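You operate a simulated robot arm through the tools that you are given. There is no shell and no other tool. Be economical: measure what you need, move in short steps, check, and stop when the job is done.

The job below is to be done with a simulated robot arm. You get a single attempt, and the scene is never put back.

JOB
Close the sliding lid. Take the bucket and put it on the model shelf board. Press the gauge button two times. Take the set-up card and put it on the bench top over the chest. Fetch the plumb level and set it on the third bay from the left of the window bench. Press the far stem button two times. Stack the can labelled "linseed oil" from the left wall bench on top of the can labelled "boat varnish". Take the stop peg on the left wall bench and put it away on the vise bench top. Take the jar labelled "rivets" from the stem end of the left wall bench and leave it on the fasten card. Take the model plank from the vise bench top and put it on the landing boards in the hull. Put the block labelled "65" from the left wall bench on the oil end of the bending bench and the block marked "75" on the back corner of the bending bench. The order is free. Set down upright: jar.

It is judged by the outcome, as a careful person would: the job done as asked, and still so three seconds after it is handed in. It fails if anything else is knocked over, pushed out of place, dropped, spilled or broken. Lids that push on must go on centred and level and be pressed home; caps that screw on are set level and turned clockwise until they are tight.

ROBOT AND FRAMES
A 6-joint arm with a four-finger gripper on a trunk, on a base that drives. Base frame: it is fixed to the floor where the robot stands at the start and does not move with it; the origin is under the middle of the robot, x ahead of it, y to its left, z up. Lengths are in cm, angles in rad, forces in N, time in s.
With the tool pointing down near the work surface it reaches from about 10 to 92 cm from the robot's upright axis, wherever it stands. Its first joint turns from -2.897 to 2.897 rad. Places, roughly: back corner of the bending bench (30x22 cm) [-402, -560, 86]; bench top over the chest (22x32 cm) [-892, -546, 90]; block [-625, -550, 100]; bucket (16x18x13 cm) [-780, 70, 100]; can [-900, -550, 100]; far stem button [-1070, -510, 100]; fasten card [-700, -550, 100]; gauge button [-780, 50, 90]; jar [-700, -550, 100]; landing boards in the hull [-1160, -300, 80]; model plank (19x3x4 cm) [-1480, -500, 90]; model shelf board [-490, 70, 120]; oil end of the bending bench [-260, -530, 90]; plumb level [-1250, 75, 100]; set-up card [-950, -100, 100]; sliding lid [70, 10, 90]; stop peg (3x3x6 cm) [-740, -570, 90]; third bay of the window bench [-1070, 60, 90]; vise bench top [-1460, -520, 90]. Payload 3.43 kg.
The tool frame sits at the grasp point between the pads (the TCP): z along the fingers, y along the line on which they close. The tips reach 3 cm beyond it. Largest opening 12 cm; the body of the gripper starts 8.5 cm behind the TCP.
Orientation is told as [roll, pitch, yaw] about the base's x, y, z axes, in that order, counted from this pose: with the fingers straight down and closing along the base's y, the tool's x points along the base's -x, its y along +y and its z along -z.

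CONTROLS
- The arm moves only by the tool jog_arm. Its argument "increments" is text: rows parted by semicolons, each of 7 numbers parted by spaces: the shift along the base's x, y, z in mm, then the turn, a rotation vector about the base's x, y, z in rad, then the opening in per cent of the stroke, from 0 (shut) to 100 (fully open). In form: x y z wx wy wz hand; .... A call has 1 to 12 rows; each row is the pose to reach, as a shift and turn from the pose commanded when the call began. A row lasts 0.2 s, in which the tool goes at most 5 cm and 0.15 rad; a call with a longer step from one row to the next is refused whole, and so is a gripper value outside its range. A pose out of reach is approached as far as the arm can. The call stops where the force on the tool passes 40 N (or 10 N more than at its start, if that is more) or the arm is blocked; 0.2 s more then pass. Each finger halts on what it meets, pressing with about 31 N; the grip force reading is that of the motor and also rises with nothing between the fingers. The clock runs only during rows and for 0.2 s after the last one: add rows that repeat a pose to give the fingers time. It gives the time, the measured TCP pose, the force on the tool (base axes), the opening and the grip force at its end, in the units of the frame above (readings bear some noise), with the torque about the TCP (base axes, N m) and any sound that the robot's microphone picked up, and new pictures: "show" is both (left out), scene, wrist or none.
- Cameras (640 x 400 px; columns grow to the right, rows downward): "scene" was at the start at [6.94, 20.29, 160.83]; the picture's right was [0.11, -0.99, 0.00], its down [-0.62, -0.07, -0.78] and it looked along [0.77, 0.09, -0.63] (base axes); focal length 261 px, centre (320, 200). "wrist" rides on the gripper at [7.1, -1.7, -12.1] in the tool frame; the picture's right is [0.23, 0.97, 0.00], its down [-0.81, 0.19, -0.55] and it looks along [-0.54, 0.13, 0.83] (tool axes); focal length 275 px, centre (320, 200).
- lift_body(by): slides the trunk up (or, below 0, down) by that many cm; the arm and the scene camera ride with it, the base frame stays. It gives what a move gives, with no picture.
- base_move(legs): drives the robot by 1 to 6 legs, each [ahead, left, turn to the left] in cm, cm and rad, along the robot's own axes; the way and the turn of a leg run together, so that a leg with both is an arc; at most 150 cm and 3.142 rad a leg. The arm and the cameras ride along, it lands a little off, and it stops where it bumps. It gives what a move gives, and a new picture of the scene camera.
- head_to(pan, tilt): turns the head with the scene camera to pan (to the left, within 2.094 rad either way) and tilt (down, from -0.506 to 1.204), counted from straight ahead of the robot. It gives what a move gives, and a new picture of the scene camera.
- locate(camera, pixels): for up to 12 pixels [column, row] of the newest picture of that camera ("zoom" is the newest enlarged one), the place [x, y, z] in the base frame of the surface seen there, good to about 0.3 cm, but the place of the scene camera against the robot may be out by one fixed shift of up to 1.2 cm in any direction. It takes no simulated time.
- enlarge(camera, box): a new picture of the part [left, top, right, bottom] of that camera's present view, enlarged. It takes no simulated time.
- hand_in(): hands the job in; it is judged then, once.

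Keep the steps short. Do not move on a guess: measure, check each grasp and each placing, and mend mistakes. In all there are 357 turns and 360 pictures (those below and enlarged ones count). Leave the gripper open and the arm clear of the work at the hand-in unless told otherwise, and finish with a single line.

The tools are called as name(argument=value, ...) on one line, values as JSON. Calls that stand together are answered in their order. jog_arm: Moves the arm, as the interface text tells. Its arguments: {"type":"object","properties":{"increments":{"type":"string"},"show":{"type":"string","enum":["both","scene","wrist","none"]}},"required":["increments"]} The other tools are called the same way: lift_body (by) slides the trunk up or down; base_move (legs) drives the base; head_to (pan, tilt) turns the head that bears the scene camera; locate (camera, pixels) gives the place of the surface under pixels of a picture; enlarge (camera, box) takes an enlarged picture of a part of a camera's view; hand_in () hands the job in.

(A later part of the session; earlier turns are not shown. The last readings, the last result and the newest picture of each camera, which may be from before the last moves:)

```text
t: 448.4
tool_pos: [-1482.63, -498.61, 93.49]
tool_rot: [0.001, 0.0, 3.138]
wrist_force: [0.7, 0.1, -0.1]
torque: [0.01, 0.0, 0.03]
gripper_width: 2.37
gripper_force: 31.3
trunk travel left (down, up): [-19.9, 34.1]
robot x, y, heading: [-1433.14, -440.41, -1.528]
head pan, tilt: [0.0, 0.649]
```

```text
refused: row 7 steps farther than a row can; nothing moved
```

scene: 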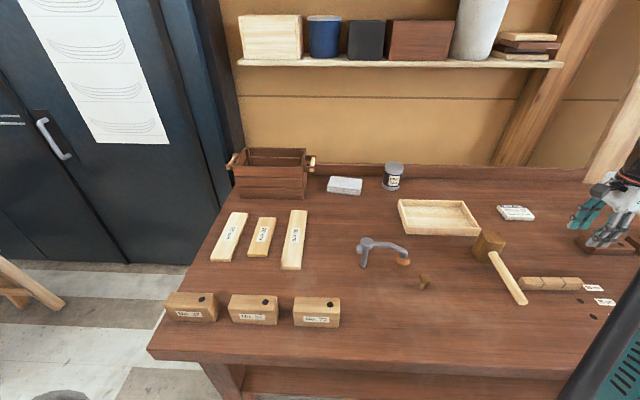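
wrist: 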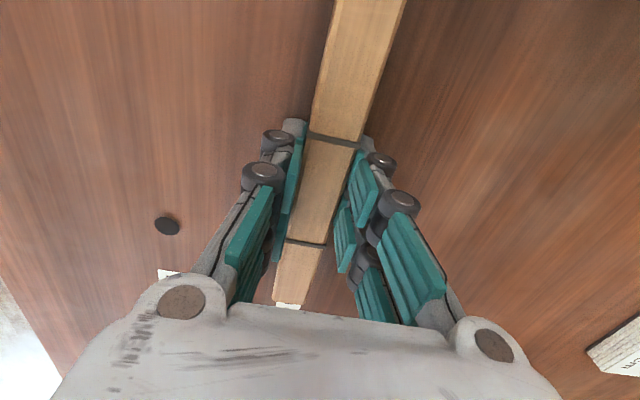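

jog_arm(increments="0 0 30 0 0 0 10; 0 0 75 0 0 0 10; 0 0 120 0 0 0 10; 0 0 165 0 0 0 10; 0 0 210 0 0 0 10; 0 0 255 0 0 0 10; 40 5 275 0 0 0 10; 80 15 290 0 0 0 10; 120 25 300 0 0 0 10; 165 35 300 0 0 0 10; 210 45 300 0 0 0 10; 255 55 300 0 0 0 10")

jog_arm(increments="45 0 0 0 0 0 10; 90 0 0 0 0 0 10; 135 0 0 0 0 0 10; 180 0 0 0 0 0 10; 190 10 0 0 0 0 10")

```text
t: 451.0
tool_pos: [-1457.12, -493.43, 123.06]
tool_rot: [0.0, -0.001, 3.141]
wrist_force: [-0.5, -0.3, -0.7]
torque: [-0.02, 0.03, 0.03]
gripper_width: 2.37
gripper_force: 31.1
trunk travel left (down, up): [-19.9, 34.1]
robot x, y, heading: [-1433.17, -440.4, -1.531]
head pan, tilt: [0.0, 0.649]
```

scene: 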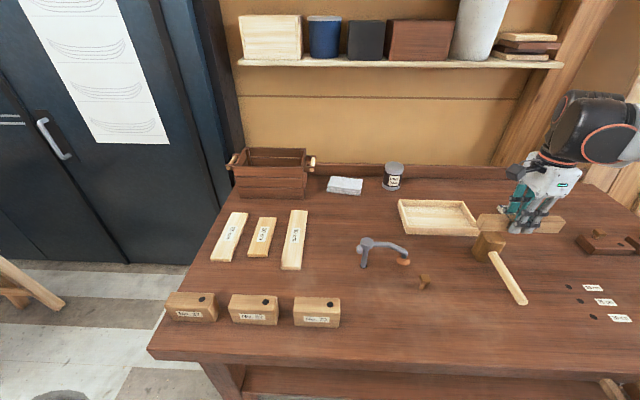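
wrist: 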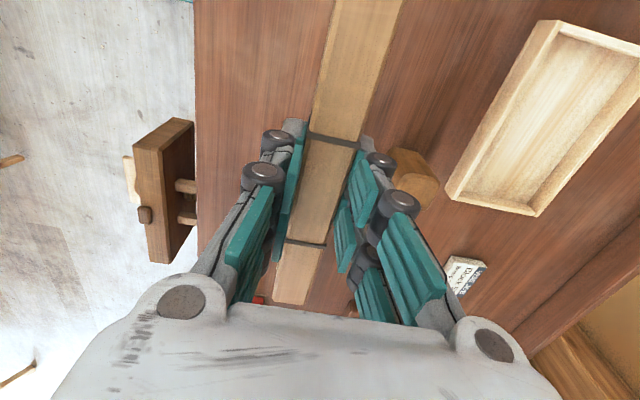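

```text
t: 452.2
tool_pos: [-1438.45, -492.33, 123.33]
tool_rot: [0.001, 0.0, 3.14]
wrist_force: [-0.7, 0.0, -1.2]
torque: [0.01, 0.03, -0.02]
gripper_width: 2.36
gripper_force: 30.8
trunk travel left (down, up): [-19.9, 34.1]
robot x, y, heading: [-1433.46, -439.79, -1.53]
head pan, tilt: [0.0, 0.649]
```

scene: 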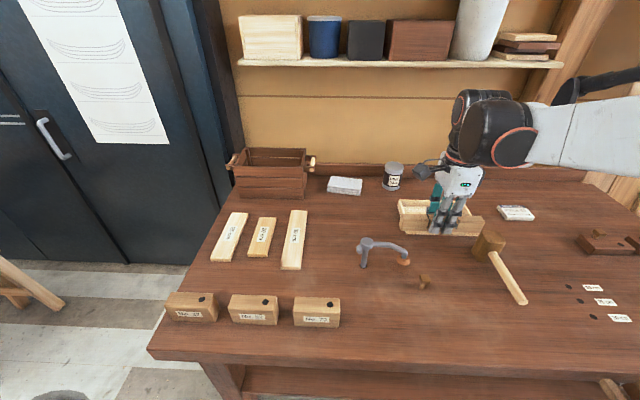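
wrist: 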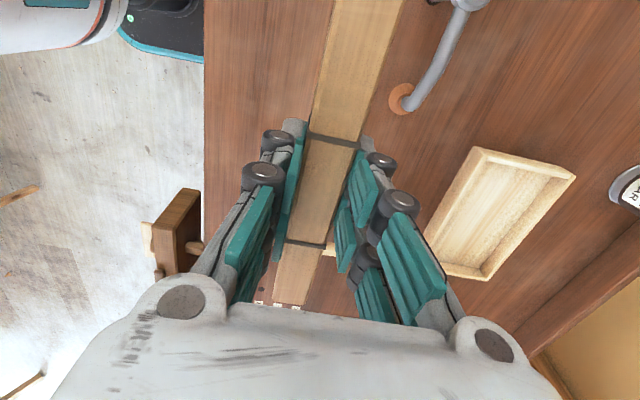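

Drive to x≈-1195 in the corridor and turn around toward the hull.

base_move(legs=[[-8, 120, -0.035], [0, 118, 0], [0, 0, 1.57]])

```text
t: 467.9
tool_pos: [-1140.69, -437.75, 123.46]
tool_rot: [0.001, -0.001, -1.591]
wrist_force: [0.3, -0.6, -0.9]
torque: [-0.01, -0.01, -0.04]
gripper_width: 2.39
gripper_force: 30.5
trunk travel left (down, up): [-19.9, 34.1]
robot x, y, heading: [-1192.89, -431.54, 0.025]
head pan, tilt: [0.0, 0.649]
```

scene: 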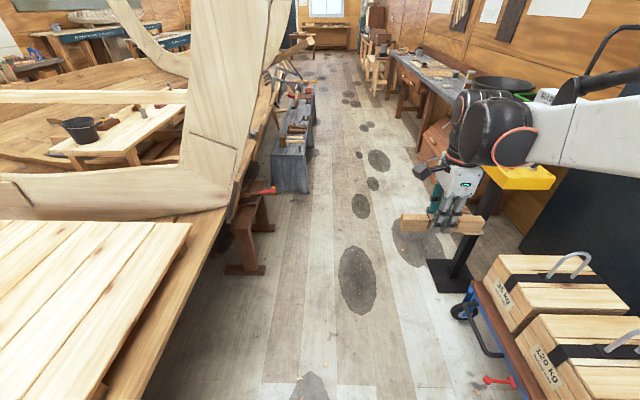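

base_move(legs=[[0, 0, 1.546]])

head_to(pan=-0.2, tilt=0.65)

```text
t: 472.1
tool_pos: [-1183.74, -379.71, 123.55]
tool_rot: [0.001, 0.0, -0.072]
wrist_force: [-0.5, 0.6, -2.4]
torque: [0.0, -0.02, -0.01]
gripper_width: 2.37
gripper_force: 31.4
trunk travel left (down, up): [-19.9, 34.1]
robot x, y, heading: [-1192.9, -431.47, 1.542]
head pan, tilt: [0.0, 0.649]
```

scene: 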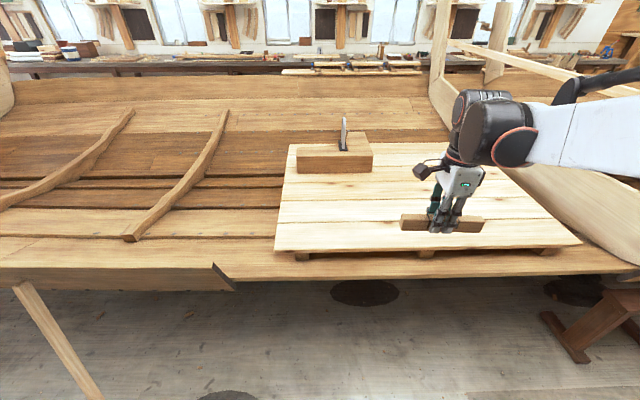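

```text
t: 472.8
tool_pos: [-1183.73, -379.68, 123.38]
tool_rot: [0.0, -0.002, -0.072]
wrist_force: [-0.1, -1.0, -1.0]
torque: [0.02, 0.01, 0.01]
gripper_width: 2.38
gripper_force: 31.1
trunk travel left (down, up): [-19.9, 34.1]
robot x, y, heading: [-1192.77, -431.56, 1.546]
head pan, tilt: [-0.201, 0.649]
```

scene: 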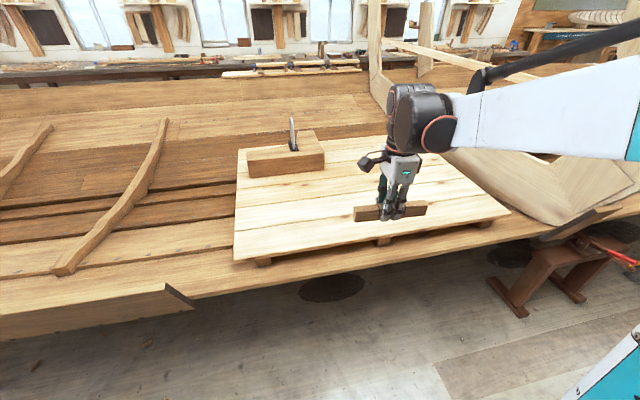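

Measure the landing boards.

locate(camera="scene", pixels=[[240, 255], [505, 213], [270, 220], [320, 210], [350, 190], [340, 230], [285, 160], [240, 155], [450, 205], [300, 190], [290, 270], [380, 240]])

```text
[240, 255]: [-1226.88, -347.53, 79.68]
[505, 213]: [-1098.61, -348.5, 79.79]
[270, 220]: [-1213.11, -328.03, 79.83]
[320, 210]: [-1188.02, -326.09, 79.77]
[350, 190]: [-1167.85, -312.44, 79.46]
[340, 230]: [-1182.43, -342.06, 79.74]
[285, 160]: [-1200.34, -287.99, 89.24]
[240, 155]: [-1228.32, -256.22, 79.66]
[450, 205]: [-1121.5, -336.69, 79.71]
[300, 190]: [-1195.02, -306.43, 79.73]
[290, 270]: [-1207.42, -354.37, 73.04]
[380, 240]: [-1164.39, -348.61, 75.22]
```

Boards: x −1228..−1098, y −348..−250, z≈79.5. Drive closer (27 ahead, 12 right).

base_move(legs=[[27, -12, 0.025]])

jog_arm(increments="0 30 -30 0 0 0 10; 0 60 -60 0 0 0 10; 0 90 -90 0 0 0 10; 0 120 -120 0 0 0 10; 0 150 -150 0 0 0 10; 0 180 -180 0 0 0 10; 0 210 -210 0 0 0 10; 0 240 -240 0 0 0 10; 0 270 -270 0 0 0 10; 0 300 -300 0 0 0 10; 0 320 -330 0 0 0 10; 0 320 -370 0 0 0 10")

```text
t: 474.8
tool_pos: [-1172.9, -352.27, 123.37]
tool_rot: [0.001, -0.001, -0.044]
wrist_force: [0.5, 1.1, -0.9]
torque: [-0.04, 0.01, 0.0]
gripper_width: 2.39
gripper_force: 30.8
trunk travel left (down, up): [-19.9, 34.1]
robot x, y, heading: [-1180.48, -404.27, 1.573]
head pan, tilt: [-0.201, 0.649]
```

scene: 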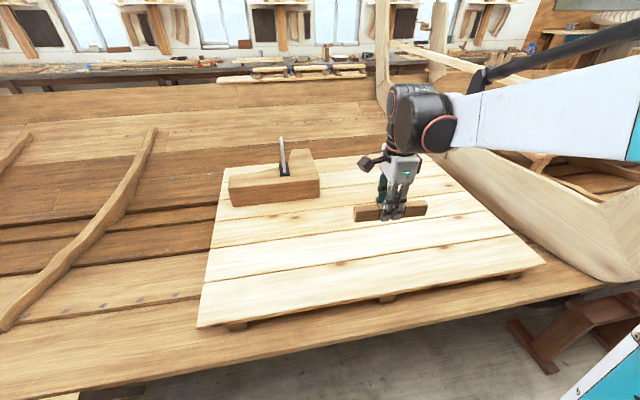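

```text
t: 477.4
tool_pos: [-1172.86, -320.33, 86.37]
tool_rot: [-0.001, -0.001, -0.044]
wrist_force: [0.0, -0.1, -0.3]
torque: [0.03, 0.03, 0.0]
gripper_width: 2.35
gripper_force: 31.0
trunk travel left (down, up): [-19.9, 34.1]
robot x, y, heading: [-1180.15, -403.86, 1.571]
head pan, tilt: [-0.201, 0.649]
```

scene: 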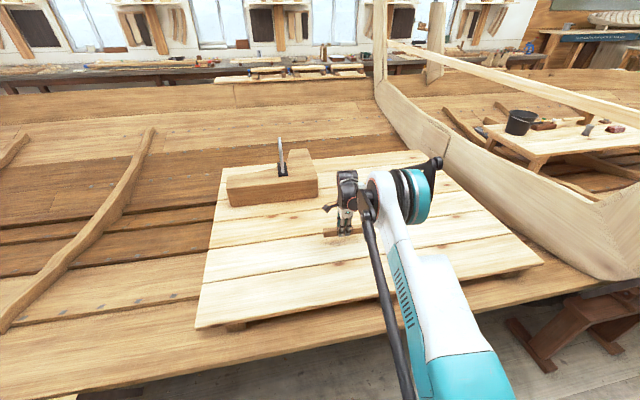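
wrist: 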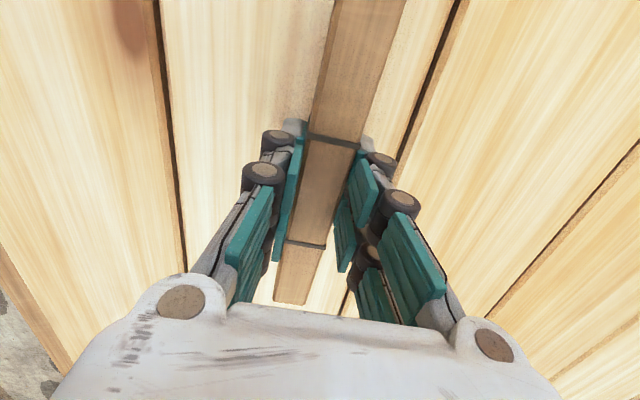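

Lower to contact, release.

jog_arm(increments="0 0 -20 0 0 0 10; 0 0 -30 0 0 0 10; 0 0 -35 0 0 0 10; 0 0 -38 0 0 0 10; 0 0 -40 0 0 0 10; 0 0 -42 0 0 0 10", show="none")

```text
t: 478.8
tool_pos: [-1172.81, -320.35, 82.52]
tool_rot: [0.0, -0.001, -0.045]
wrist_force: [1.1, -1.1, 14.4]
torque: [-0.01, -0.13, 0.01]
gripper_width: 2.38
gripper_force: 31.2
trunk travel left (down, up): [-19.9, 34.1]
robot x, y, heading: [-1180.44, -404.23, 1.57]
head pan, tilt: [-0.201, 0.649]
```

jog_arm(increments="0 0 1 0 0 0 20; 0 0 1 0 0 0 32; 0 0 1 0 0 0 42; 0 0 1 0 0 0 42; 0 0 40 0 0 0 42; 0 0 85 0 0 0 42; 0 -10 130 0 0 0 42; 0 -40 165 0 0 0 42; 0 -70 200 0 0 0 42; 0 -100 235 0 0 0 42; 0 -130 270 0 0 0 42; 0 -160 305 0 0 0 42")

```text
t: 481.4
tool_pos: [-1172.87, -336.3, 112.78]
tool_rot: [0.0, -0.002, -0.044]
wrist_force: [-0.1, -1.0, 1.8]
torque: [-0.04, 0.01, 0.01]
gripper_width: 5.05
gripper_force: 0.1
trunk travel left (down, up): [-19.9, 34.1]
robot x, y, heading: [-1180.62, -404.26, 1.571]
head pan, tilt: [-0.201, 0.649]
```

scene: 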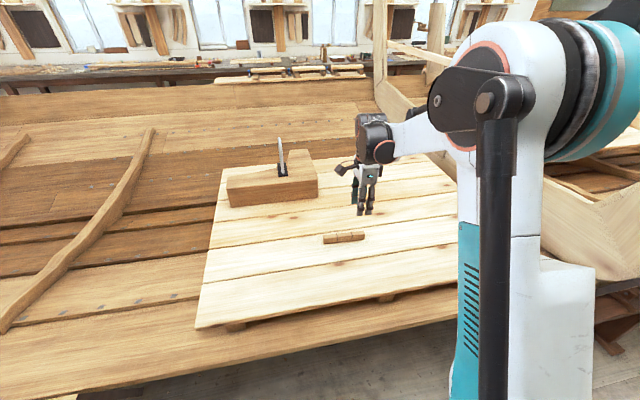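
wrist: 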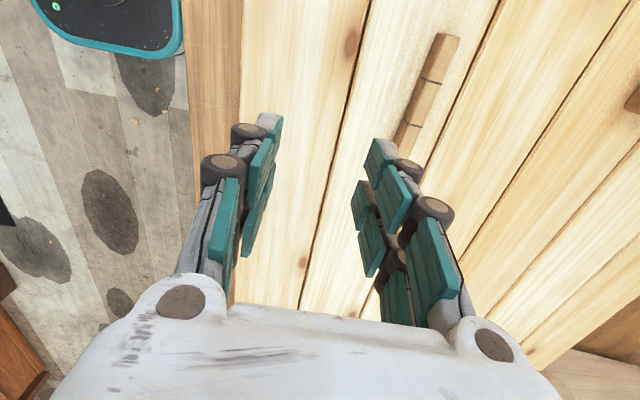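

Plank rests on the boards. Retract, back off, and turn round.

jog_arm(increments="0 -20 15 0 0 0.14 42; 0 -40 30 0 0 0.28 42; 0 -60 45 0 0 0.42 42; 0 -80 60 0 0 0.56 42; 0 -100 75 0 0 0.7 42; 0 -120 90 0 0 0.84 42; 0 -140 100 0 0 0.98 42; 0 -150 110 0 0 1.12 42; 0 -150 110 0 0 1.26 42; 0 -150 110 0 0 1.4 42; 0 -150 110 0 0 1.5 42; 0 -150 110 0 0 1.615 42", show="none")

base_move(legs=[[-27, 0, 0], [0, 0, -1.571], [0, 0, -1.571]])

```text
t: 484.0
tool_pos: [-1172.84, -351.36, 123.8]
tool_rot: [0.0, 0.001, 1.572]
wrist_force: [0.7, -0.8, -0.7]
torque: [-0.01, -0.02, 0.0]
gripper_width: 5.04
gripper_force: 0.1
trunk travel left (down, up): [-19.9, 34.1]
robot x, y, heading: [-1180.58, -404.03, 1.573]
head pan, tilt: [-0.201, 0.649]
```

```text
t: 493.6
tool_pos: [-1189.12, -483.08, 123.66]
tool_rot: [-0.001, 0.002, -1.593]
wrist_force: [-0.1, 0.5, -0.2]
torque: [0.01, 0.0, -0.01]
gripper_width: 5.05
gripper_force: 0.1
trunk travel left (down, up): [-19.9, 34.1]
robot x, y, heading: [-1180.42, -430.44, -1.592]
head pan, tilt: [-0.201, 0.649]
```

scene: 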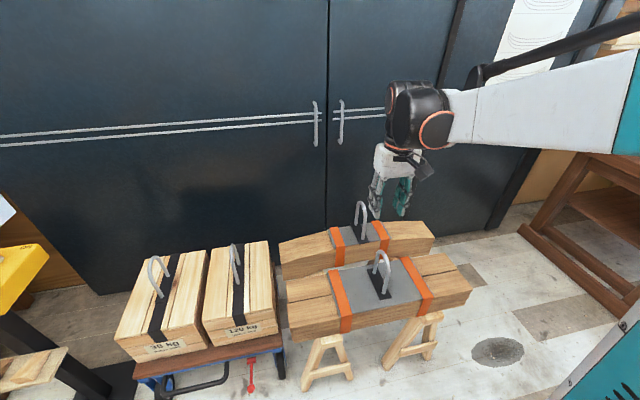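

base_move(legs=[[0, 140, 0.021], [6, 140, 0], [4, 145, 0], [0, 95, 0]])

head_to(pan=0.0, tilt=0.65)

```text
t: 518.2
tool_pos: [-676.55, -497.12, 123.68]
tool_rot: [0.0, 0.0, -1.584]
wrist_force: [-0.2, 0.7, 0.8]
torque: [0.01, 0.05, -0.03]
gripper_width: 5.05
gripper_force: 0.1
trunk travel left (down, up): [-19.9, 34.1]
robot x, y, heading: [-668.02, -444.24, -1.581]
head pan, tilt: [-0.201, 0.649]
```

scene: 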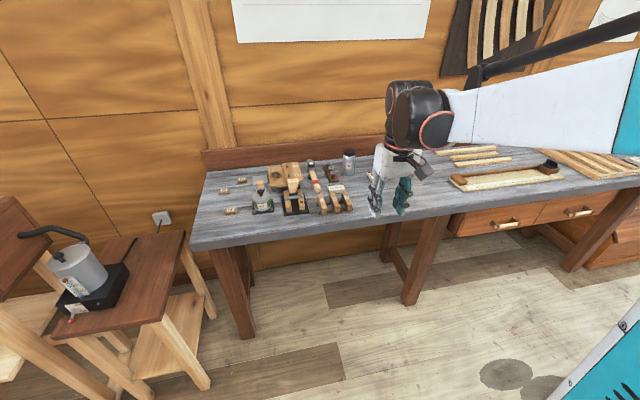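

```text
t: 518.9
tool_pos: [-676.51, -497.1, 123.65]
tool_rot: [-0.001, 0.0, -1.584]
wrist_force: [-0.5, 0.5, 0.2]
torque: [0.02, -0.02, 0.01]
gripper_width: 5.05
gripper_force: 0.0
trunk travel left (down, up): [-19.9, 34.1]
robot x, y, heading: [-668.42, -444.51, -1.582]
head pan, tilt: [0.0, 0.649]
```

scene: 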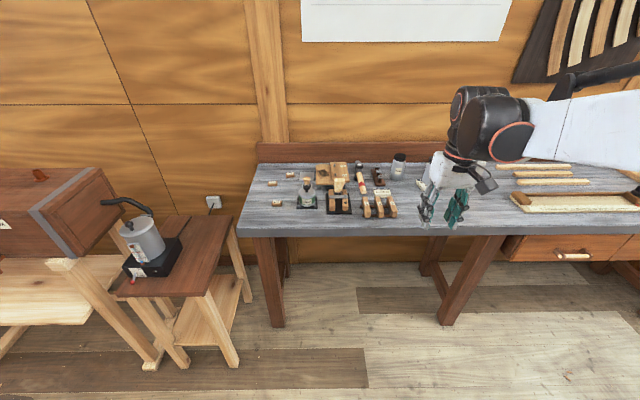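

Go closer: 32 ahead, 35 left, to the blocks.

base_move(legs=[[30, 38, 0.011]])

enlarge(camera="scene", box=[180, 180, 400, 310])

```text
t: 521.8
tool_pos: [-637.11, -527.67, 123.76]
tool_rot: [0.0, 0.0, -1.568]
wrist_force: [-0.5, -0.7, -0.3]
torque: [-0.01, 0.01, 0.02]
gripper_width: 5.05
gripper_force: 0.0
trunk travel left (down, up): [-19.9, 34.1]
robot x, y, heading: [-629.19, -474.85, -1.567]
head pan, tilt: [0.0, 0.649]
```

scene: 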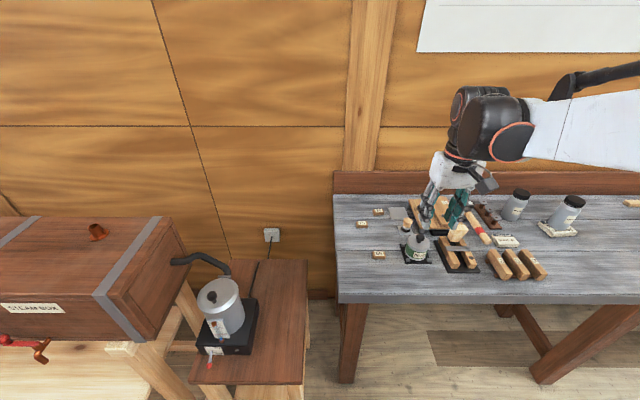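

```text
2.91 times, centred on (290, 245) of scene
```

zoom: 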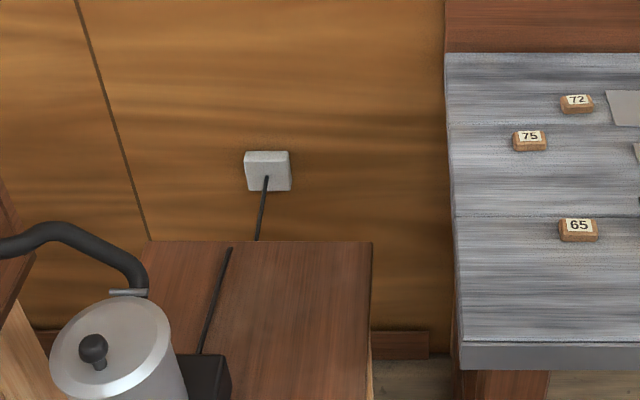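

Blocks 65 at zoom (578,228) and 75 at (530,140). Locate.

locate(camera="zoom", pixels=[[578, 225], [560, 222], [597, 223], [578, 237], [530, 136], [514, 136], [547, 136], [530, 148], [577, 102], [500, 230]])

```text
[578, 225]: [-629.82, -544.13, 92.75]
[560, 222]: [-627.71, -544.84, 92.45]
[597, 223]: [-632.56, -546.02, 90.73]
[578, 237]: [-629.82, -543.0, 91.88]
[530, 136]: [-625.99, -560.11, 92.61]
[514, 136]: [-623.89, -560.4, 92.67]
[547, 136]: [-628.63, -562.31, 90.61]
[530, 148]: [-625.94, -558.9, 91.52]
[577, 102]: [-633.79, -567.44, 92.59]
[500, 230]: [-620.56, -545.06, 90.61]
```

jog_arm(increments="25 -20 -30 0 0 0 60; 50 -40 -70 0 0 0 60; 70 -60 -110 0 0 0 60; 70 -80 -145 0 0 0 60", show="wrist")

enlarge(camera="wrist", box=[220, 80, 460, 230])

```text
refused: row 2 steps farther than a row can; nothing moved
```

```text
2.67 times, centred on (340, 155) of wrist
```

zoom: 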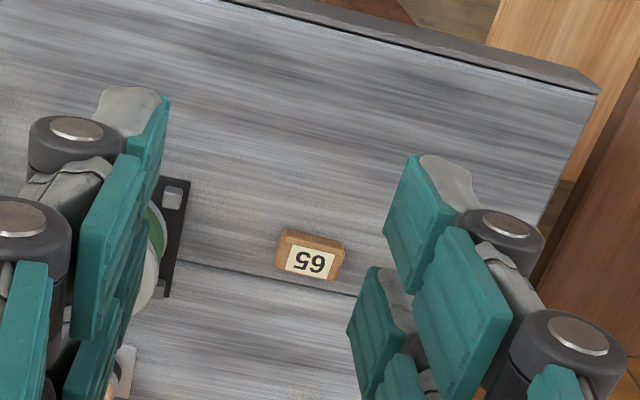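

locate(camera="zoom", pixels=[[310, 262], [278, 258], [342, 262], [312, 235], [305, 280], [165, 240], [185, 200]])

jog_arm(increments="20 -20 -35 0 0 0 60; 40 -40 -70 0 0 0 60; 60 -60 -105 0 0 0 60; 70 -80 -145 0 0 0 60", show="wrist")

```text
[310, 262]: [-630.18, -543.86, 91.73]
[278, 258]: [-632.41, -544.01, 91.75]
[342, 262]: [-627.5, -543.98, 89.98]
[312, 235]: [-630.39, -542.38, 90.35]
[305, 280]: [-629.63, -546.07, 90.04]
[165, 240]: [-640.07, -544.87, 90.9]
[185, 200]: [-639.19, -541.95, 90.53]
```

```text
t: 522.8
tool_pos: [-630.09, -536.06, 108.9]
tool_rot: [0.0, 0.001, -1.566]
wrist_force: [0.7, 0.2, -0.5]
torque: [0.03, 0.0, 0.02]
gripper_width: 7.18
gripper_force: 0.0
trunk travel left (down, up): [-19.9, 34.1]
robot x, y, heading: [-629.52, -474.73, -1.565]
head pan, tilt: [0.0, 0.649]
```

wrist: 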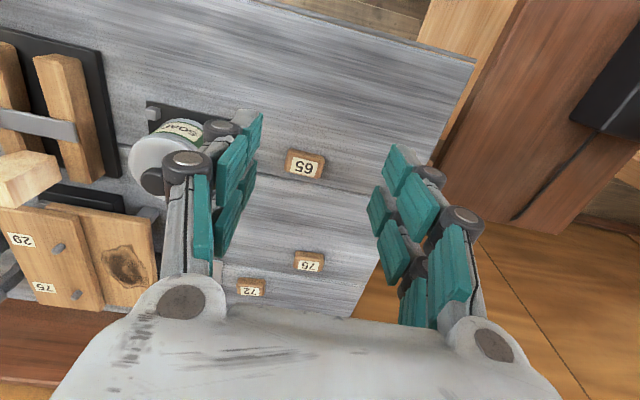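

jog_arm(increments="1 -40 -20 0 0 0 52; 1 -81 -40 0 0 0 52; 1 -81 -80 0 0 0 52; 1 -81 -120 0 0 0 52; 1 -81 -148 0 0 0 52; 1 -81 -157 0 0 0 52; 1 -81 -157 0 0 0 25; 1 -81 -157 0 0 0 20; 1 -81 -157 0 0 0 20; 1 -81 -140 0 0 0 20; 1 -81 -100 0 0 0 20", show="wrist")

```text
t: 525.2
tool_pos: [-629.84, -543.64, 99.3]
tool_rot: [0.002, 0.0, -1.566]
wrist_force: [0.3, -0.1, -0.5]
torque: [0.02, 0.06, -0.02]
gripper_width: 4.37
gripper_force: 31.6
trunk travel left (down, up): [-19.9, 34.1]
robot x, y, heading: [-629.64, -475.15, -1.563]
head pan, tilt: [0.0, 0.649]
```

wrist: 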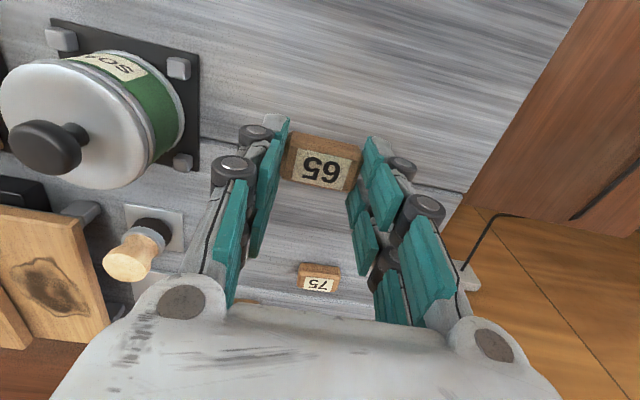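

Block 65 held. Raise, retract, back off and drive to the oil end.

jog_arm(increments="0 0 45 0 0 0 20; 0 20 85 0 0 0 20; 0 60 115 0 0 0 20; -20 100 135 0 0 0 20; -40 140 155 0 0 0 20; -60 180 165 0 0 0 20; -75 200 165 0 0 0 20", show="none")

base_move(legs=[[-38, 0, -0.005], [0, 145, 0], [0, 145, 0], [0, 75, 0]])

```text
t: 526.8
tool_pos: [-637.84, -523.64, 115.79]
tool_rot: [-0.001, -0.001, -1.568]
wrist_force: [0.0, 0.0, -0.4]
torque: [-0.04, -0.02, -0.02]
gripper_width: 4.38
gripper_force: 31.0
trunk travel left (down, up): [-19.9, 34.1]
robot x, y, heading: [-629.83, -474.55, -1.558]
head pan, tilt: [0.0, 0.649]
```

```text
t: 546.3
tool_pos: [-276.35, -488.52, 115.78]
tool_rot: [0.002, 0.0, -1.577]
wrist_force: [-0.4, 0.4, -0.1]
torque: [0.01, -0.03, 0.0]
gripper_width: 4.38
gripper_force: 30.8
trunk travel left (down, up): [-19.9, 34.1]
robot x, y, heading: [-267.71, -439.61, -1.58]
head pan, tilt: [0.0, 0.649]
```

scene: 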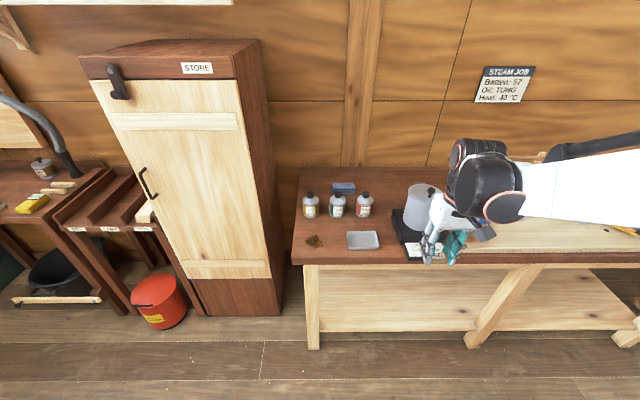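

enlarge(camera="scene", box=[285, 160, 445, 270])

locate(camera="scene", pixels=[[298, 245], [315, 241], [335, 241], [363, 240], [347, 235], [340, 252], [395, 225], [310, 215], [363, 210], [400, 258], [315, 225], [385, 190]])

```text
3.64 times, centred on (365, 215) of scene
```

zoom: 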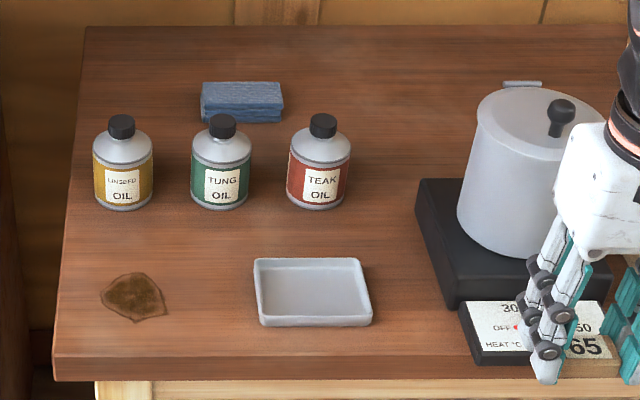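

```text
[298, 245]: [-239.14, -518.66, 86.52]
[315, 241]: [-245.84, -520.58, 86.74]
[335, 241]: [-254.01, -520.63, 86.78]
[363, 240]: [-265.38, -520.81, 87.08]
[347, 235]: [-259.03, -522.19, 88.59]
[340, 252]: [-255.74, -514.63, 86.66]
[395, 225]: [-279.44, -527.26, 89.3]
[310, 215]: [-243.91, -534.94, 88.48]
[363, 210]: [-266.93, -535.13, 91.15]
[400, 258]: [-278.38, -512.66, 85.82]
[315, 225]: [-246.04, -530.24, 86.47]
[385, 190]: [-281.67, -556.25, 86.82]
```

Free spot at about (−253, −522) between rag and tray. Move there.

jog_arm(increments="48 0 0 0 0 0 20; 96 0 0 0 0 0 20; 144 0 0 0 0 0 20; 192 0 0 0 0 0 20; 230 -20 0 0 0 0 20; 233 -65 0 0 0 0 20; 233 -110 0 0 0 0 20; 233 -155 0 0 0 0 20; 233 -200 0 0 0 0 20; 233 -245 0 0 0 0 20; 233 -285 -20 0 0 0 20; 233 -310 -55 0 0 0 20")

```text
t: 548.9
tool_pos: [-253.36, -519.38, 110.24]
tool_rot: [-0.001, 0.0, -1.578]
wrist_force: [-0.1, 0.0, -0.1]
torque: [0.01, -0.01, -0.02]
gripper_width: 4.35
gripper_force: 31.1
trunk travel left (down, up): [-19.9, 34.1]
robot x, y, heading: [-267.77, -439.88, -1.58]
head pan, tilt: [0.0, 0.649]
```

scene: 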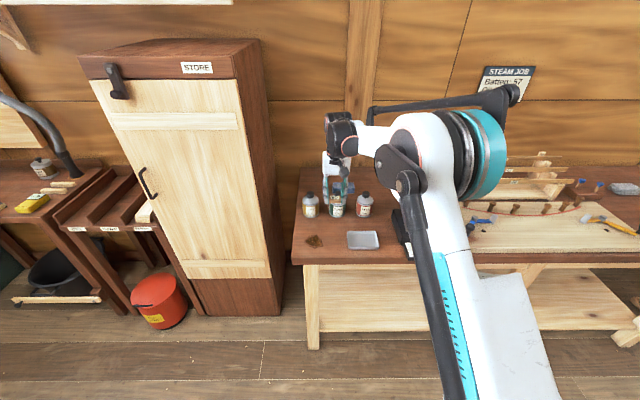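
wrist: 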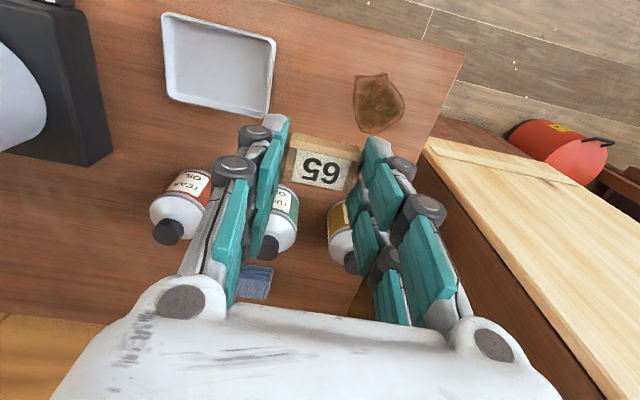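

locate(camera="wrist", pixels=[[270, 90], [268, 112], [355, 100], [380, 130], [190, 180], [290, 200], [345, 205], [385, 72], [405, 100], [320, 90]])

```text
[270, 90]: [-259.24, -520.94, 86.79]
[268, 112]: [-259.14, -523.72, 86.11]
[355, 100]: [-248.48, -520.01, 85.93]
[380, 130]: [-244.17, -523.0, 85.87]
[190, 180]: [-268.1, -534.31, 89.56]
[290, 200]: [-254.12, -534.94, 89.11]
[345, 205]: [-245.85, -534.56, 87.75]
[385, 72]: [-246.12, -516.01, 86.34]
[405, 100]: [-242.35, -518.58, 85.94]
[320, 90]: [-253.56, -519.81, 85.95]
```

jog_arm(increments="-4 -25 -35 0 0 0 20; -4 -50 -70 0 0 0 20; -4 -50 -115 0 0 0 20; -4 -50 -160 0 0 0 20; -4 -50 -192 0 0 0 20; -4 -50 -202 0 0 0 20; -4 -50 -207 0 0 0 20; -4 -50 -210 0 0 0 20; -4 -50 -212 0 0 0 20", show="wrist")

```text
t: 550.9
tool_pos: [-253.63, -524.64, 89.36]
tool_rot: [0.001, -0.001, -1.581]
wrist_force: [-1.6, -6.8, 20.1]
torque: [-0.1, 0.04, 0.04]
gripper_width: 4.36
gripper_force: 31.2
trunk travel left (down, up): [-19.9, 34.1]
robot x, y, heading: [-267.86, -439.7, -1.579]
head pan, tilt: [0.0, 0.649]
```

wrist: 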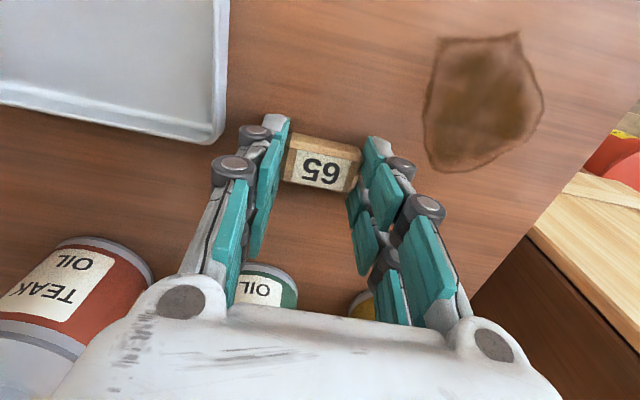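

Down. Release a little and rise.

jog_arm(increments="0 0 2 0 0 0 40; 0 0 2 0 0 0 46; 0 0 2 0 0 0 46; 0 0 40 0 0 0 46; 0 0 85 0 0 0 46; 0 0 130 0 0 0 46; 0 0 175 0 0 0 46; 0 20 215 0 0 0 46; 0 60 240 0 0 0 46; 0 105 250 0 0 0 46; 0 150 260 0 0 0 46; 0 195 260 0 0 0 46")

```text
t: 553.5
tool_pos: [-253.42, -504.98, 115.29]
tool_rot: [-0.001, 0.0, -1.577]
wrist_force: [-0.3, 0.3, 0.0]
torque: [-0.02, -0.03, 0.04]
gripper_width: 5.5
gripper_force: 0.0
trunk travel left (down, up): [-19.9, 34.1]
robot x, y, heading: [-267.97, -439.56, -1.581]
head pan, tilt: [0.0, 0.649]
```

scene: 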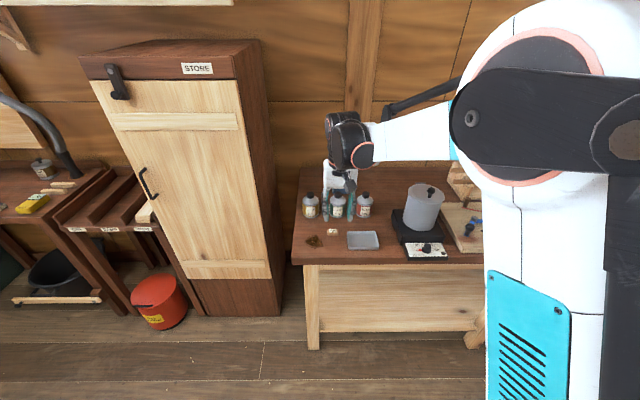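
wrist: 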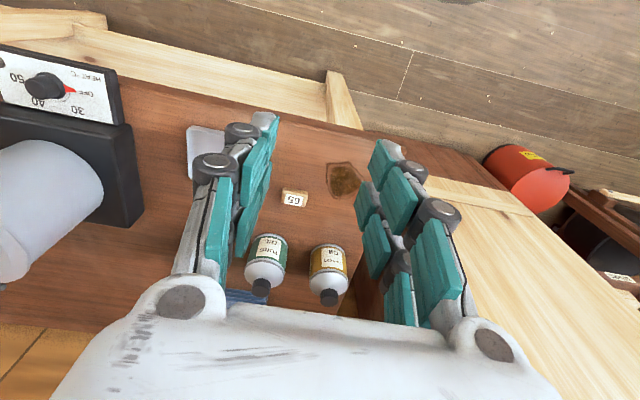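

Now drive right; stop at x≈-400 to view the back corner.

jog_arm(increments="-30 35 20 0 0 0 46; -60 70 40 0 0 0 46; -90 105 60 0 0 0 46; -110 140 80 0 0 0 46", show="none")

base_move(legs=[[0, -120, 0.01]])

```text
refused: row 1 steps farther than a row can; nothing moved
```

```text
t: 559.6
tool_pos: [-371.29, -505.13, 115.28]
tool_rot: [0.0, 0.0, -1.561]
wrist_force: [-0.6, 0.2, -0.9]
torque: [-0.02, 0.02, 0.0]
gripper_width: 5.52
gripper_force: 0.1
trunk travel left (down, up): [-19.9, 34.1]
robot x, y, heading: [-387.04, -439.61, -1.56]
head pan, tilt: [0.0, 0.649]
```

scene: 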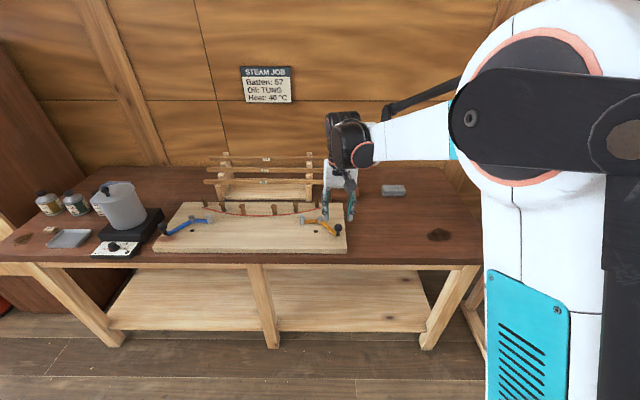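

jog_arm(increments="-25 30 15 0 0 0 46; -50 60 30 0 0 0 46; -75 90 45 0 0 0 46; -100 120 60 0 0 0 46", show="scene")

enlarge(camera="scene", box=[310, 160, 490, 270])

locate(camera="scene", pixels=[[393, 189], [383, 193], [405, 193], [350, 190], [370, 185], [420, 185], [435, 190], [440, 235], [345, 240], [400, 210], [330, 160]])

```text
t: 560.6
tool_pos: [-381.55, -492.57, 121.48]
tool_rot: [0.0, -0.003, -1.562]
wrist_force: [0.7, -0.2, 0.8]
torque: [-0.04, -0.01, 0.03]
gripper_width: 5.55
gripper_force: 0.0
trunk travel left (down, up): [-19.9, 34.1]
robot x, y, heading: [-386.86, -439.81, -1.565]
head pan, tilt: [0.0, 0.649]
```

scene: 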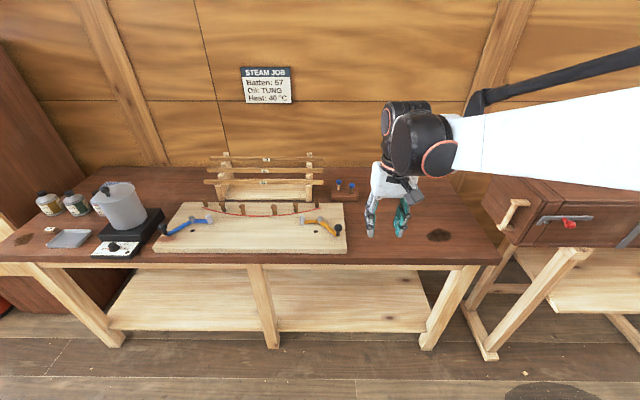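

```text
3.56 times, centred on (400, 215) of scene
```

zoom: 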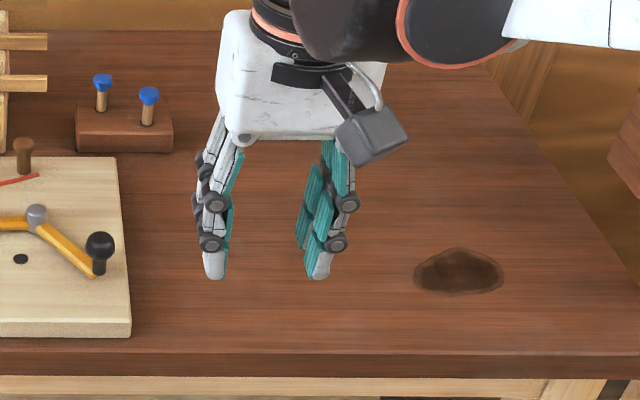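

```text
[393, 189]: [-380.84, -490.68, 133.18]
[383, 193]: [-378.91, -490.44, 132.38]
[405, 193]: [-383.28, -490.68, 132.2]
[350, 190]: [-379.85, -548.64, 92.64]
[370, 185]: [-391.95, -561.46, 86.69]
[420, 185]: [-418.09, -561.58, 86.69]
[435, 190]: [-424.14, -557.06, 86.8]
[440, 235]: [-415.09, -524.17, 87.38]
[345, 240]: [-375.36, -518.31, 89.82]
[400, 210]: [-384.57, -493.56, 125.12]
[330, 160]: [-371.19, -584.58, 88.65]
```

Region noted; a grey stone lies in it around (−403,−557). Fetch block 75 now.

base_move(legs=[[0, -125, -0.008], [0, -115, 0]])

```text
t: 572.3
tool_pos: [-624.32, -487.3, 121.31]
tool_rot: [0.0, 0.0, -1.641]
wrist_force: [-0.6, 0.5, 0.0]
torque: [-0.01, 0.0, -0.01]
gripper_width: 5.5
gripper_force: 0.1
trunk travel left (down, up): [-19.9, 34.1]
robot x, y, heading: [-624.98, -434.01, -1.639]
head pan, tilt: [0.0, 0.649]
```

scene: 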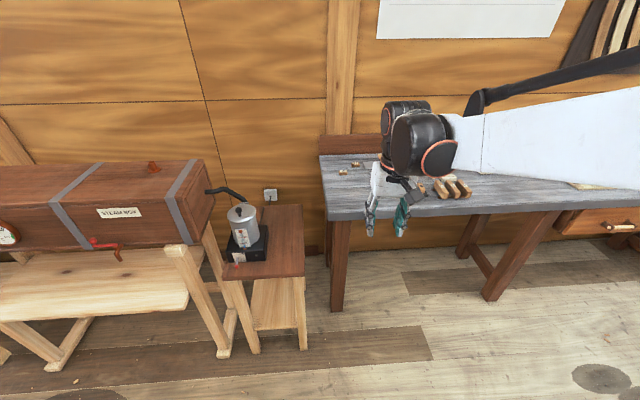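

base_move(legs=[[42, 0, 0.07]])

```text
t: 574.8
tool_pos: [-622.14, -528.26, 121.24]
tool_rot: [0.001, -0.001, -1.575]
wrist_force: [0.2, -0.1, -0.1]
torque: [0.02, -0.03, 0.01]
gripper_width: 5.51
gripper_force: 0.0
trunk travel left (down, up): [-19.9, 34.1]
robot x, y, heading: [-626.66, -475.22, -1.576]
head pan, tilt: [0.0, 0.649]
```

scene: 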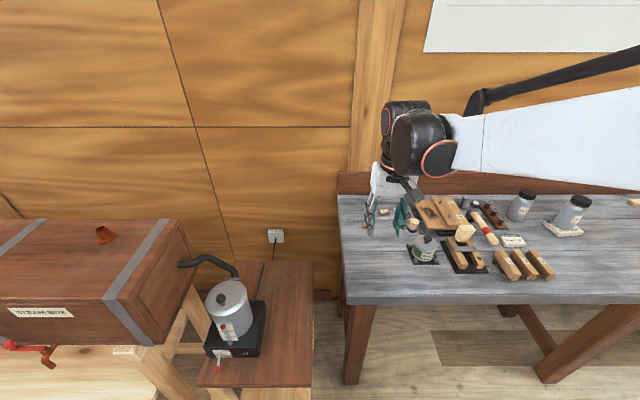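

Move the hand to just above block 75.

jog_arm(increments="-10 -35 -25 0 0 0 50; -20 -70 -50 0 0 0 50; -30 -110 -75 0 0 0 50; -38 -150 -100 0 0 0 50; -38 -190 -120 0 0 0 50; -38 -220 -140 0 0 0 50", show="wrist")

enlarge(camera="wrist", box=[200, 80, 440, 230])

```text
t: 576.2
tool_pos: [-626.14, -550.42, 107.27]
tool_rot: [0.0, 0.0, -1.573]
wrist_force: [0.0, -0.8, -0.1]
torque: [0.03, 0.0, -0.03]
gripper_width: 5.98
gripper_force: 0.1
trunk travel left (down, up): [-19.9, 34.1]
robot x, y, heading: [-626.42, -475.03, -1.572]
head pan, tilt: [0.0, 0.649]
```

wrist: 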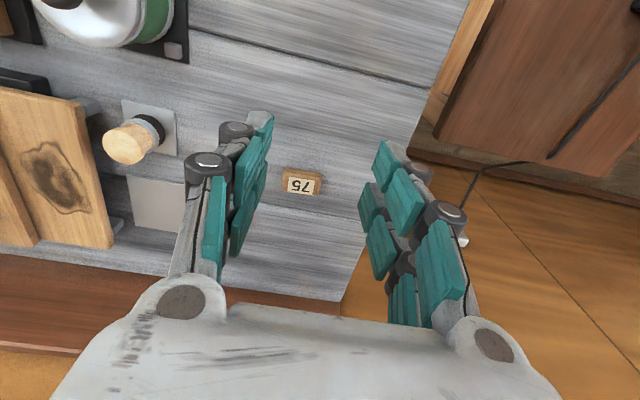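

```text
2.67 times, centred on (320, 155) of wrist
```

zoom: 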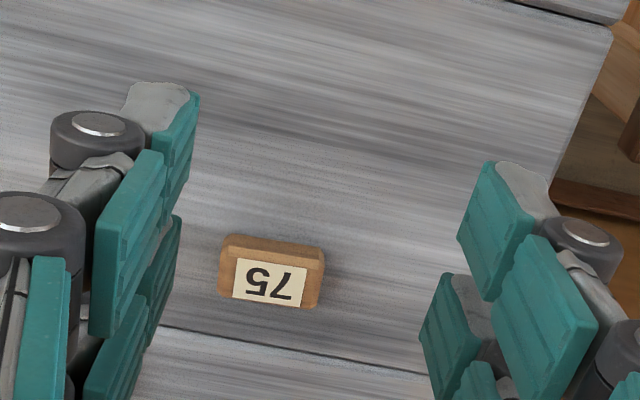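

locate(camera="zoom", pixels=[[270, 282], [220, 270], [322, 285], [272, 240], [268, 303]])

```text
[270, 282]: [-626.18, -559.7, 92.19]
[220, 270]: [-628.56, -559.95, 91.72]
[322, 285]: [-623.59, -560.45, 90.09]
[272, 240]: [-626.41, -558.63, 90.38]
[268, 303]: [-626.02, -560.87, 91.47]
```

jog_arm(increments="-1 -45 -15 0 0 0 50; -1 -93 -25 0 0 0 50; -1 -93 -70 0 0 0 50; -1 -93 -110 0 0 0 50; -1 -93 -134 0 0 0 50; -1 -93 -140 0 0 0 50; -1 -93 -140 0 0 0 25; -1 -93 -140 0 0 0 20; -1 -93 -140 0 0 0 20; -1 -93 -120 0 0 0 20; -1 -93 -80 0 0 0 20", show="wrist")

```text
t: 578.6
tool_pos: [-625.8, -559.33, 99.35]
tool_rot: [0.0, 0.0, -1.574]
wrist_force: [-0.2, -0.3, 0.2]
torque: [-0.01, -0.02, -0.04]
gripper_width: 4.35
gripper_force: 30.9
trunk travel left (down, up): [-19.9, 34.1]
robot x, y, heading: [-626.75, -475.31, -1.573]
head pan, tilt: [0.0, 0.649]
```

wrist: 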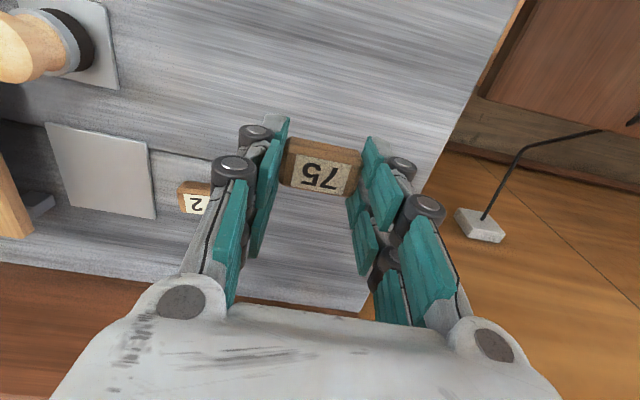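

Block 75 held. Raise and retract.

jog_arm(increments="0 0 45 0 0 0 20; 0 20 85 0 0 0 20; 0 60 110 0 0 0 20; 0 105 130 0 0 0 20; 0 150 150 0 0 0 20; 0 195 170 0 0 0 20; 0 240 190 0 0 0 20; -10 280 210 0 0 0 20; -20 310 220 0 0 0 20", show="none")

```text
t: 580.6
tool_pos: [-627.98, -528.57, 121.52]
tool_rot: [-0.001, 0.0, -1.575]
wrist_force: [0.7, 0.5, 0.2]
torque: [-0.04, -0.03, -0.02]
gripper_width: 4.4
gripper_force: 31.2
trunk travel left (down, up): [-19.9, 34.1]
robot x, y, heading: [-626.63, -474.91, -1.573]
head pan, tilt: [0.0, 0.649]
```

base_move(legs=[[-38, 0, 0], [0, 110, 0], [0, 108, 0]])

```text
t: 593.6
tool_pos: [-404.8, -488.39, 121.41]
tool_rot: [0.0, -0.001, -1.564]
wrist_force: [0.7, 0.1, -0.1]
torque: [0.0, -0.02, -0.01]
gripper_width: 4.38
gripper_force: 31.3
trunk travel left (down, up): [-19.9, 34.1]
robot x, y, heading: [-404.22, -435.25, -1.565]
head pan, tilt: [0.0, 0.649]
```

scene: 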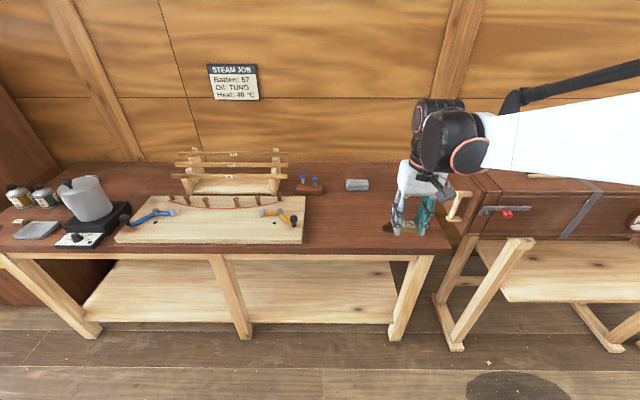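

Drive 40 cm closer and measure the back corner.

base_move(legs=[[40, 0, -0.006]])

enlarge(camera="scene", box=[260, 180, 452, 300])

```text
t: 596.1
tool_pos: [-404.47, -528.79, 121.5]
tool_rot: [-0.001, -0.001, -1.563]
wrist_force: [0.0, 0.3, 0.2]
torque: [-0.03, 0.01, 0.0]
gripper_width: 4.36
gripper_force: 30.8
trunk travel left (down, up): [-19.9, 34.1]
robot x, y, heading: [-403.45, -475.6, -1.562]
head pan, tilt: [0.0, 0.649]
```

scene: 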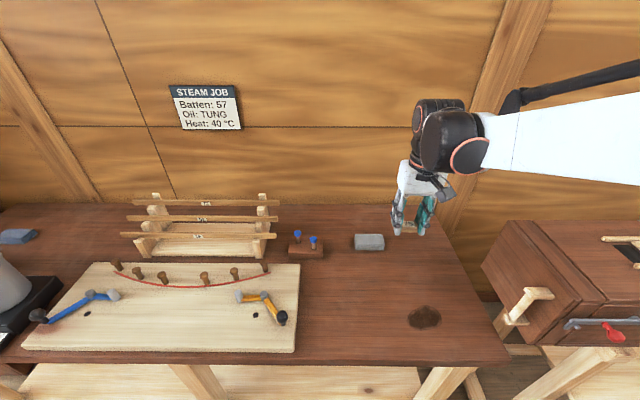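

```text
3.33 times, centred on (356, 240) of scene
```

zoom: 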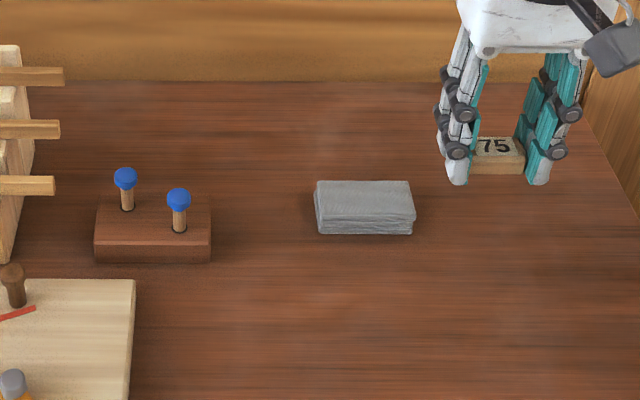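

locate(camera="zoom", pixels=[[365, 190], [316, 185], [412, 187], [365, 232], [211, 240], [265, 180], [265, 220], [365, 130], [450, 210], [480, 240], [590, 110], [300, 90]])

```text
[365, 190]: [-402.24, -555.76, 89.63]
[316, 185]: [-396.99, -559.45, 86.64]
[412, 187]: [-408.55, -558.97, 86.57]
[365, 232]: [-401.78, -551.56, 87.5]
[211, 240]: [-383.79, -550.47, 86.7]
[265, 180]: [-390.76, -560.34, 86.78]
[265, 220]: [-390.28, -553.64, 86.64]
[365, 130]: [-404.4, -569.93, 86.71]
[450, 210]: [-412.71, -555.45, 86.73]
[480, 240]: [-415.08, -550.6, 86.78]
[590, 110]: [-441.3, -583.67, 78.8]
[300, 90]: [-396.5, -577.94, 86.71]
```

Choose the free spot (−391, −560) between peg block and stone. Approach high, then check by wrist.

jog_arm(increments="45 0 -10 0 0 0 20; 90 0 -20 0 0 0 20; 135 -20 -30 0 0 0 20; 135 -65 -40 0 0 0 20; 135 -110 -50 0 0 0 20; 135 -155 -60 0 0 0 20; 135 -200 -70 0 0 0 20; 135 -240 -80 0 0 0 20", show="wrist")

locate(camera="wrist", pixels=[[230, 150], [250, 200], [410, 120], [320, 230], [200, 200], [440, 180]])

```text
refused: row 3 steps farther than a row can; nothing moved
```

```text
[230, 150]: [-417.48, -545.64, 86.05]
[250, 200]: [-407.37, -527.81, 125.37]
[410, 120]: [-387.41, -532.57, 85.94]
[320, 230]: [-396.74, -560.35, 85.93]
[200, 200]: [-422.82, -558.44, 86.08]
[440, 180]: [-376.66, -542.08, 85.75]
```

jog_arm(increments="45 0 -10 0 0 0 20; 90 0 -20 0 0 0 20; 135 0 -30 0 0 0 20; 135 -45 -40 0 0 0 20; 135 -90 -50 0 0 0 20; 135 -135 -60 0 0 0 20; 135 -180 -70 0 0 0 20; 135 -225 -80 0 0 0 20", show="wrist")

```text
t: 597.9
tool_pos: [-391.21, -551.65, 113.7]
tool_rot: [0.0, -0.001, -1.565]
wrist_force: [0.4, -0.3, -0.9]
torque: [0.0, -0.01, 0.02]
gripper_width: 4.36
gripper_force: 30.7
trunk travel left (down, up): [-19.9, 34.1]
robot x, y, heading: [-404.18, -475.16, -1.564]
head pan, tilt: [0.0, 0.649]
```

wrist: 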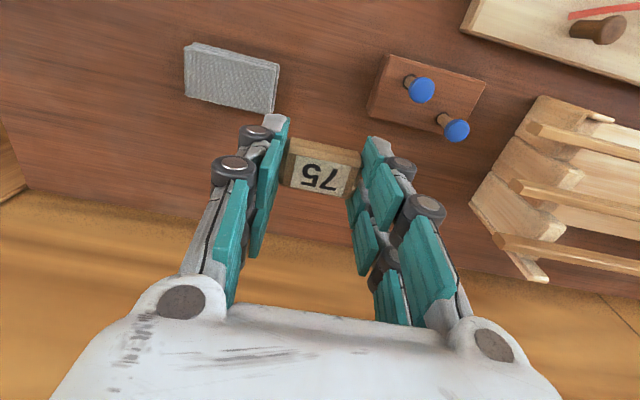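

locate(camera="wrist", pixels=[[278, 65], [273, 110], [370, 105], [390, 60], [420, 90], [455, 130], [320, 100], [330, 215], [300, 250]])

```text
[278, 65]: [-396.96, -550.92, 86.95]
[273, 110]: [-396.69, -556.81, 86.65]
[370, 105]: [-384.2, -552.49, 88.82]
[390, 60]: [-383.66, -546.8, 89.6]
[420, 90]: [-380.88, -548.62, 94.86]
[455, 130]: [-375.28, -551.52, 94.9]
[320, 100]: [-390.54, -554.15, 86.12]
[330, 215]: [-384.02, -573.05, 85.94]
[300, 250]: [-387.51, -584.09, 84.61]
```

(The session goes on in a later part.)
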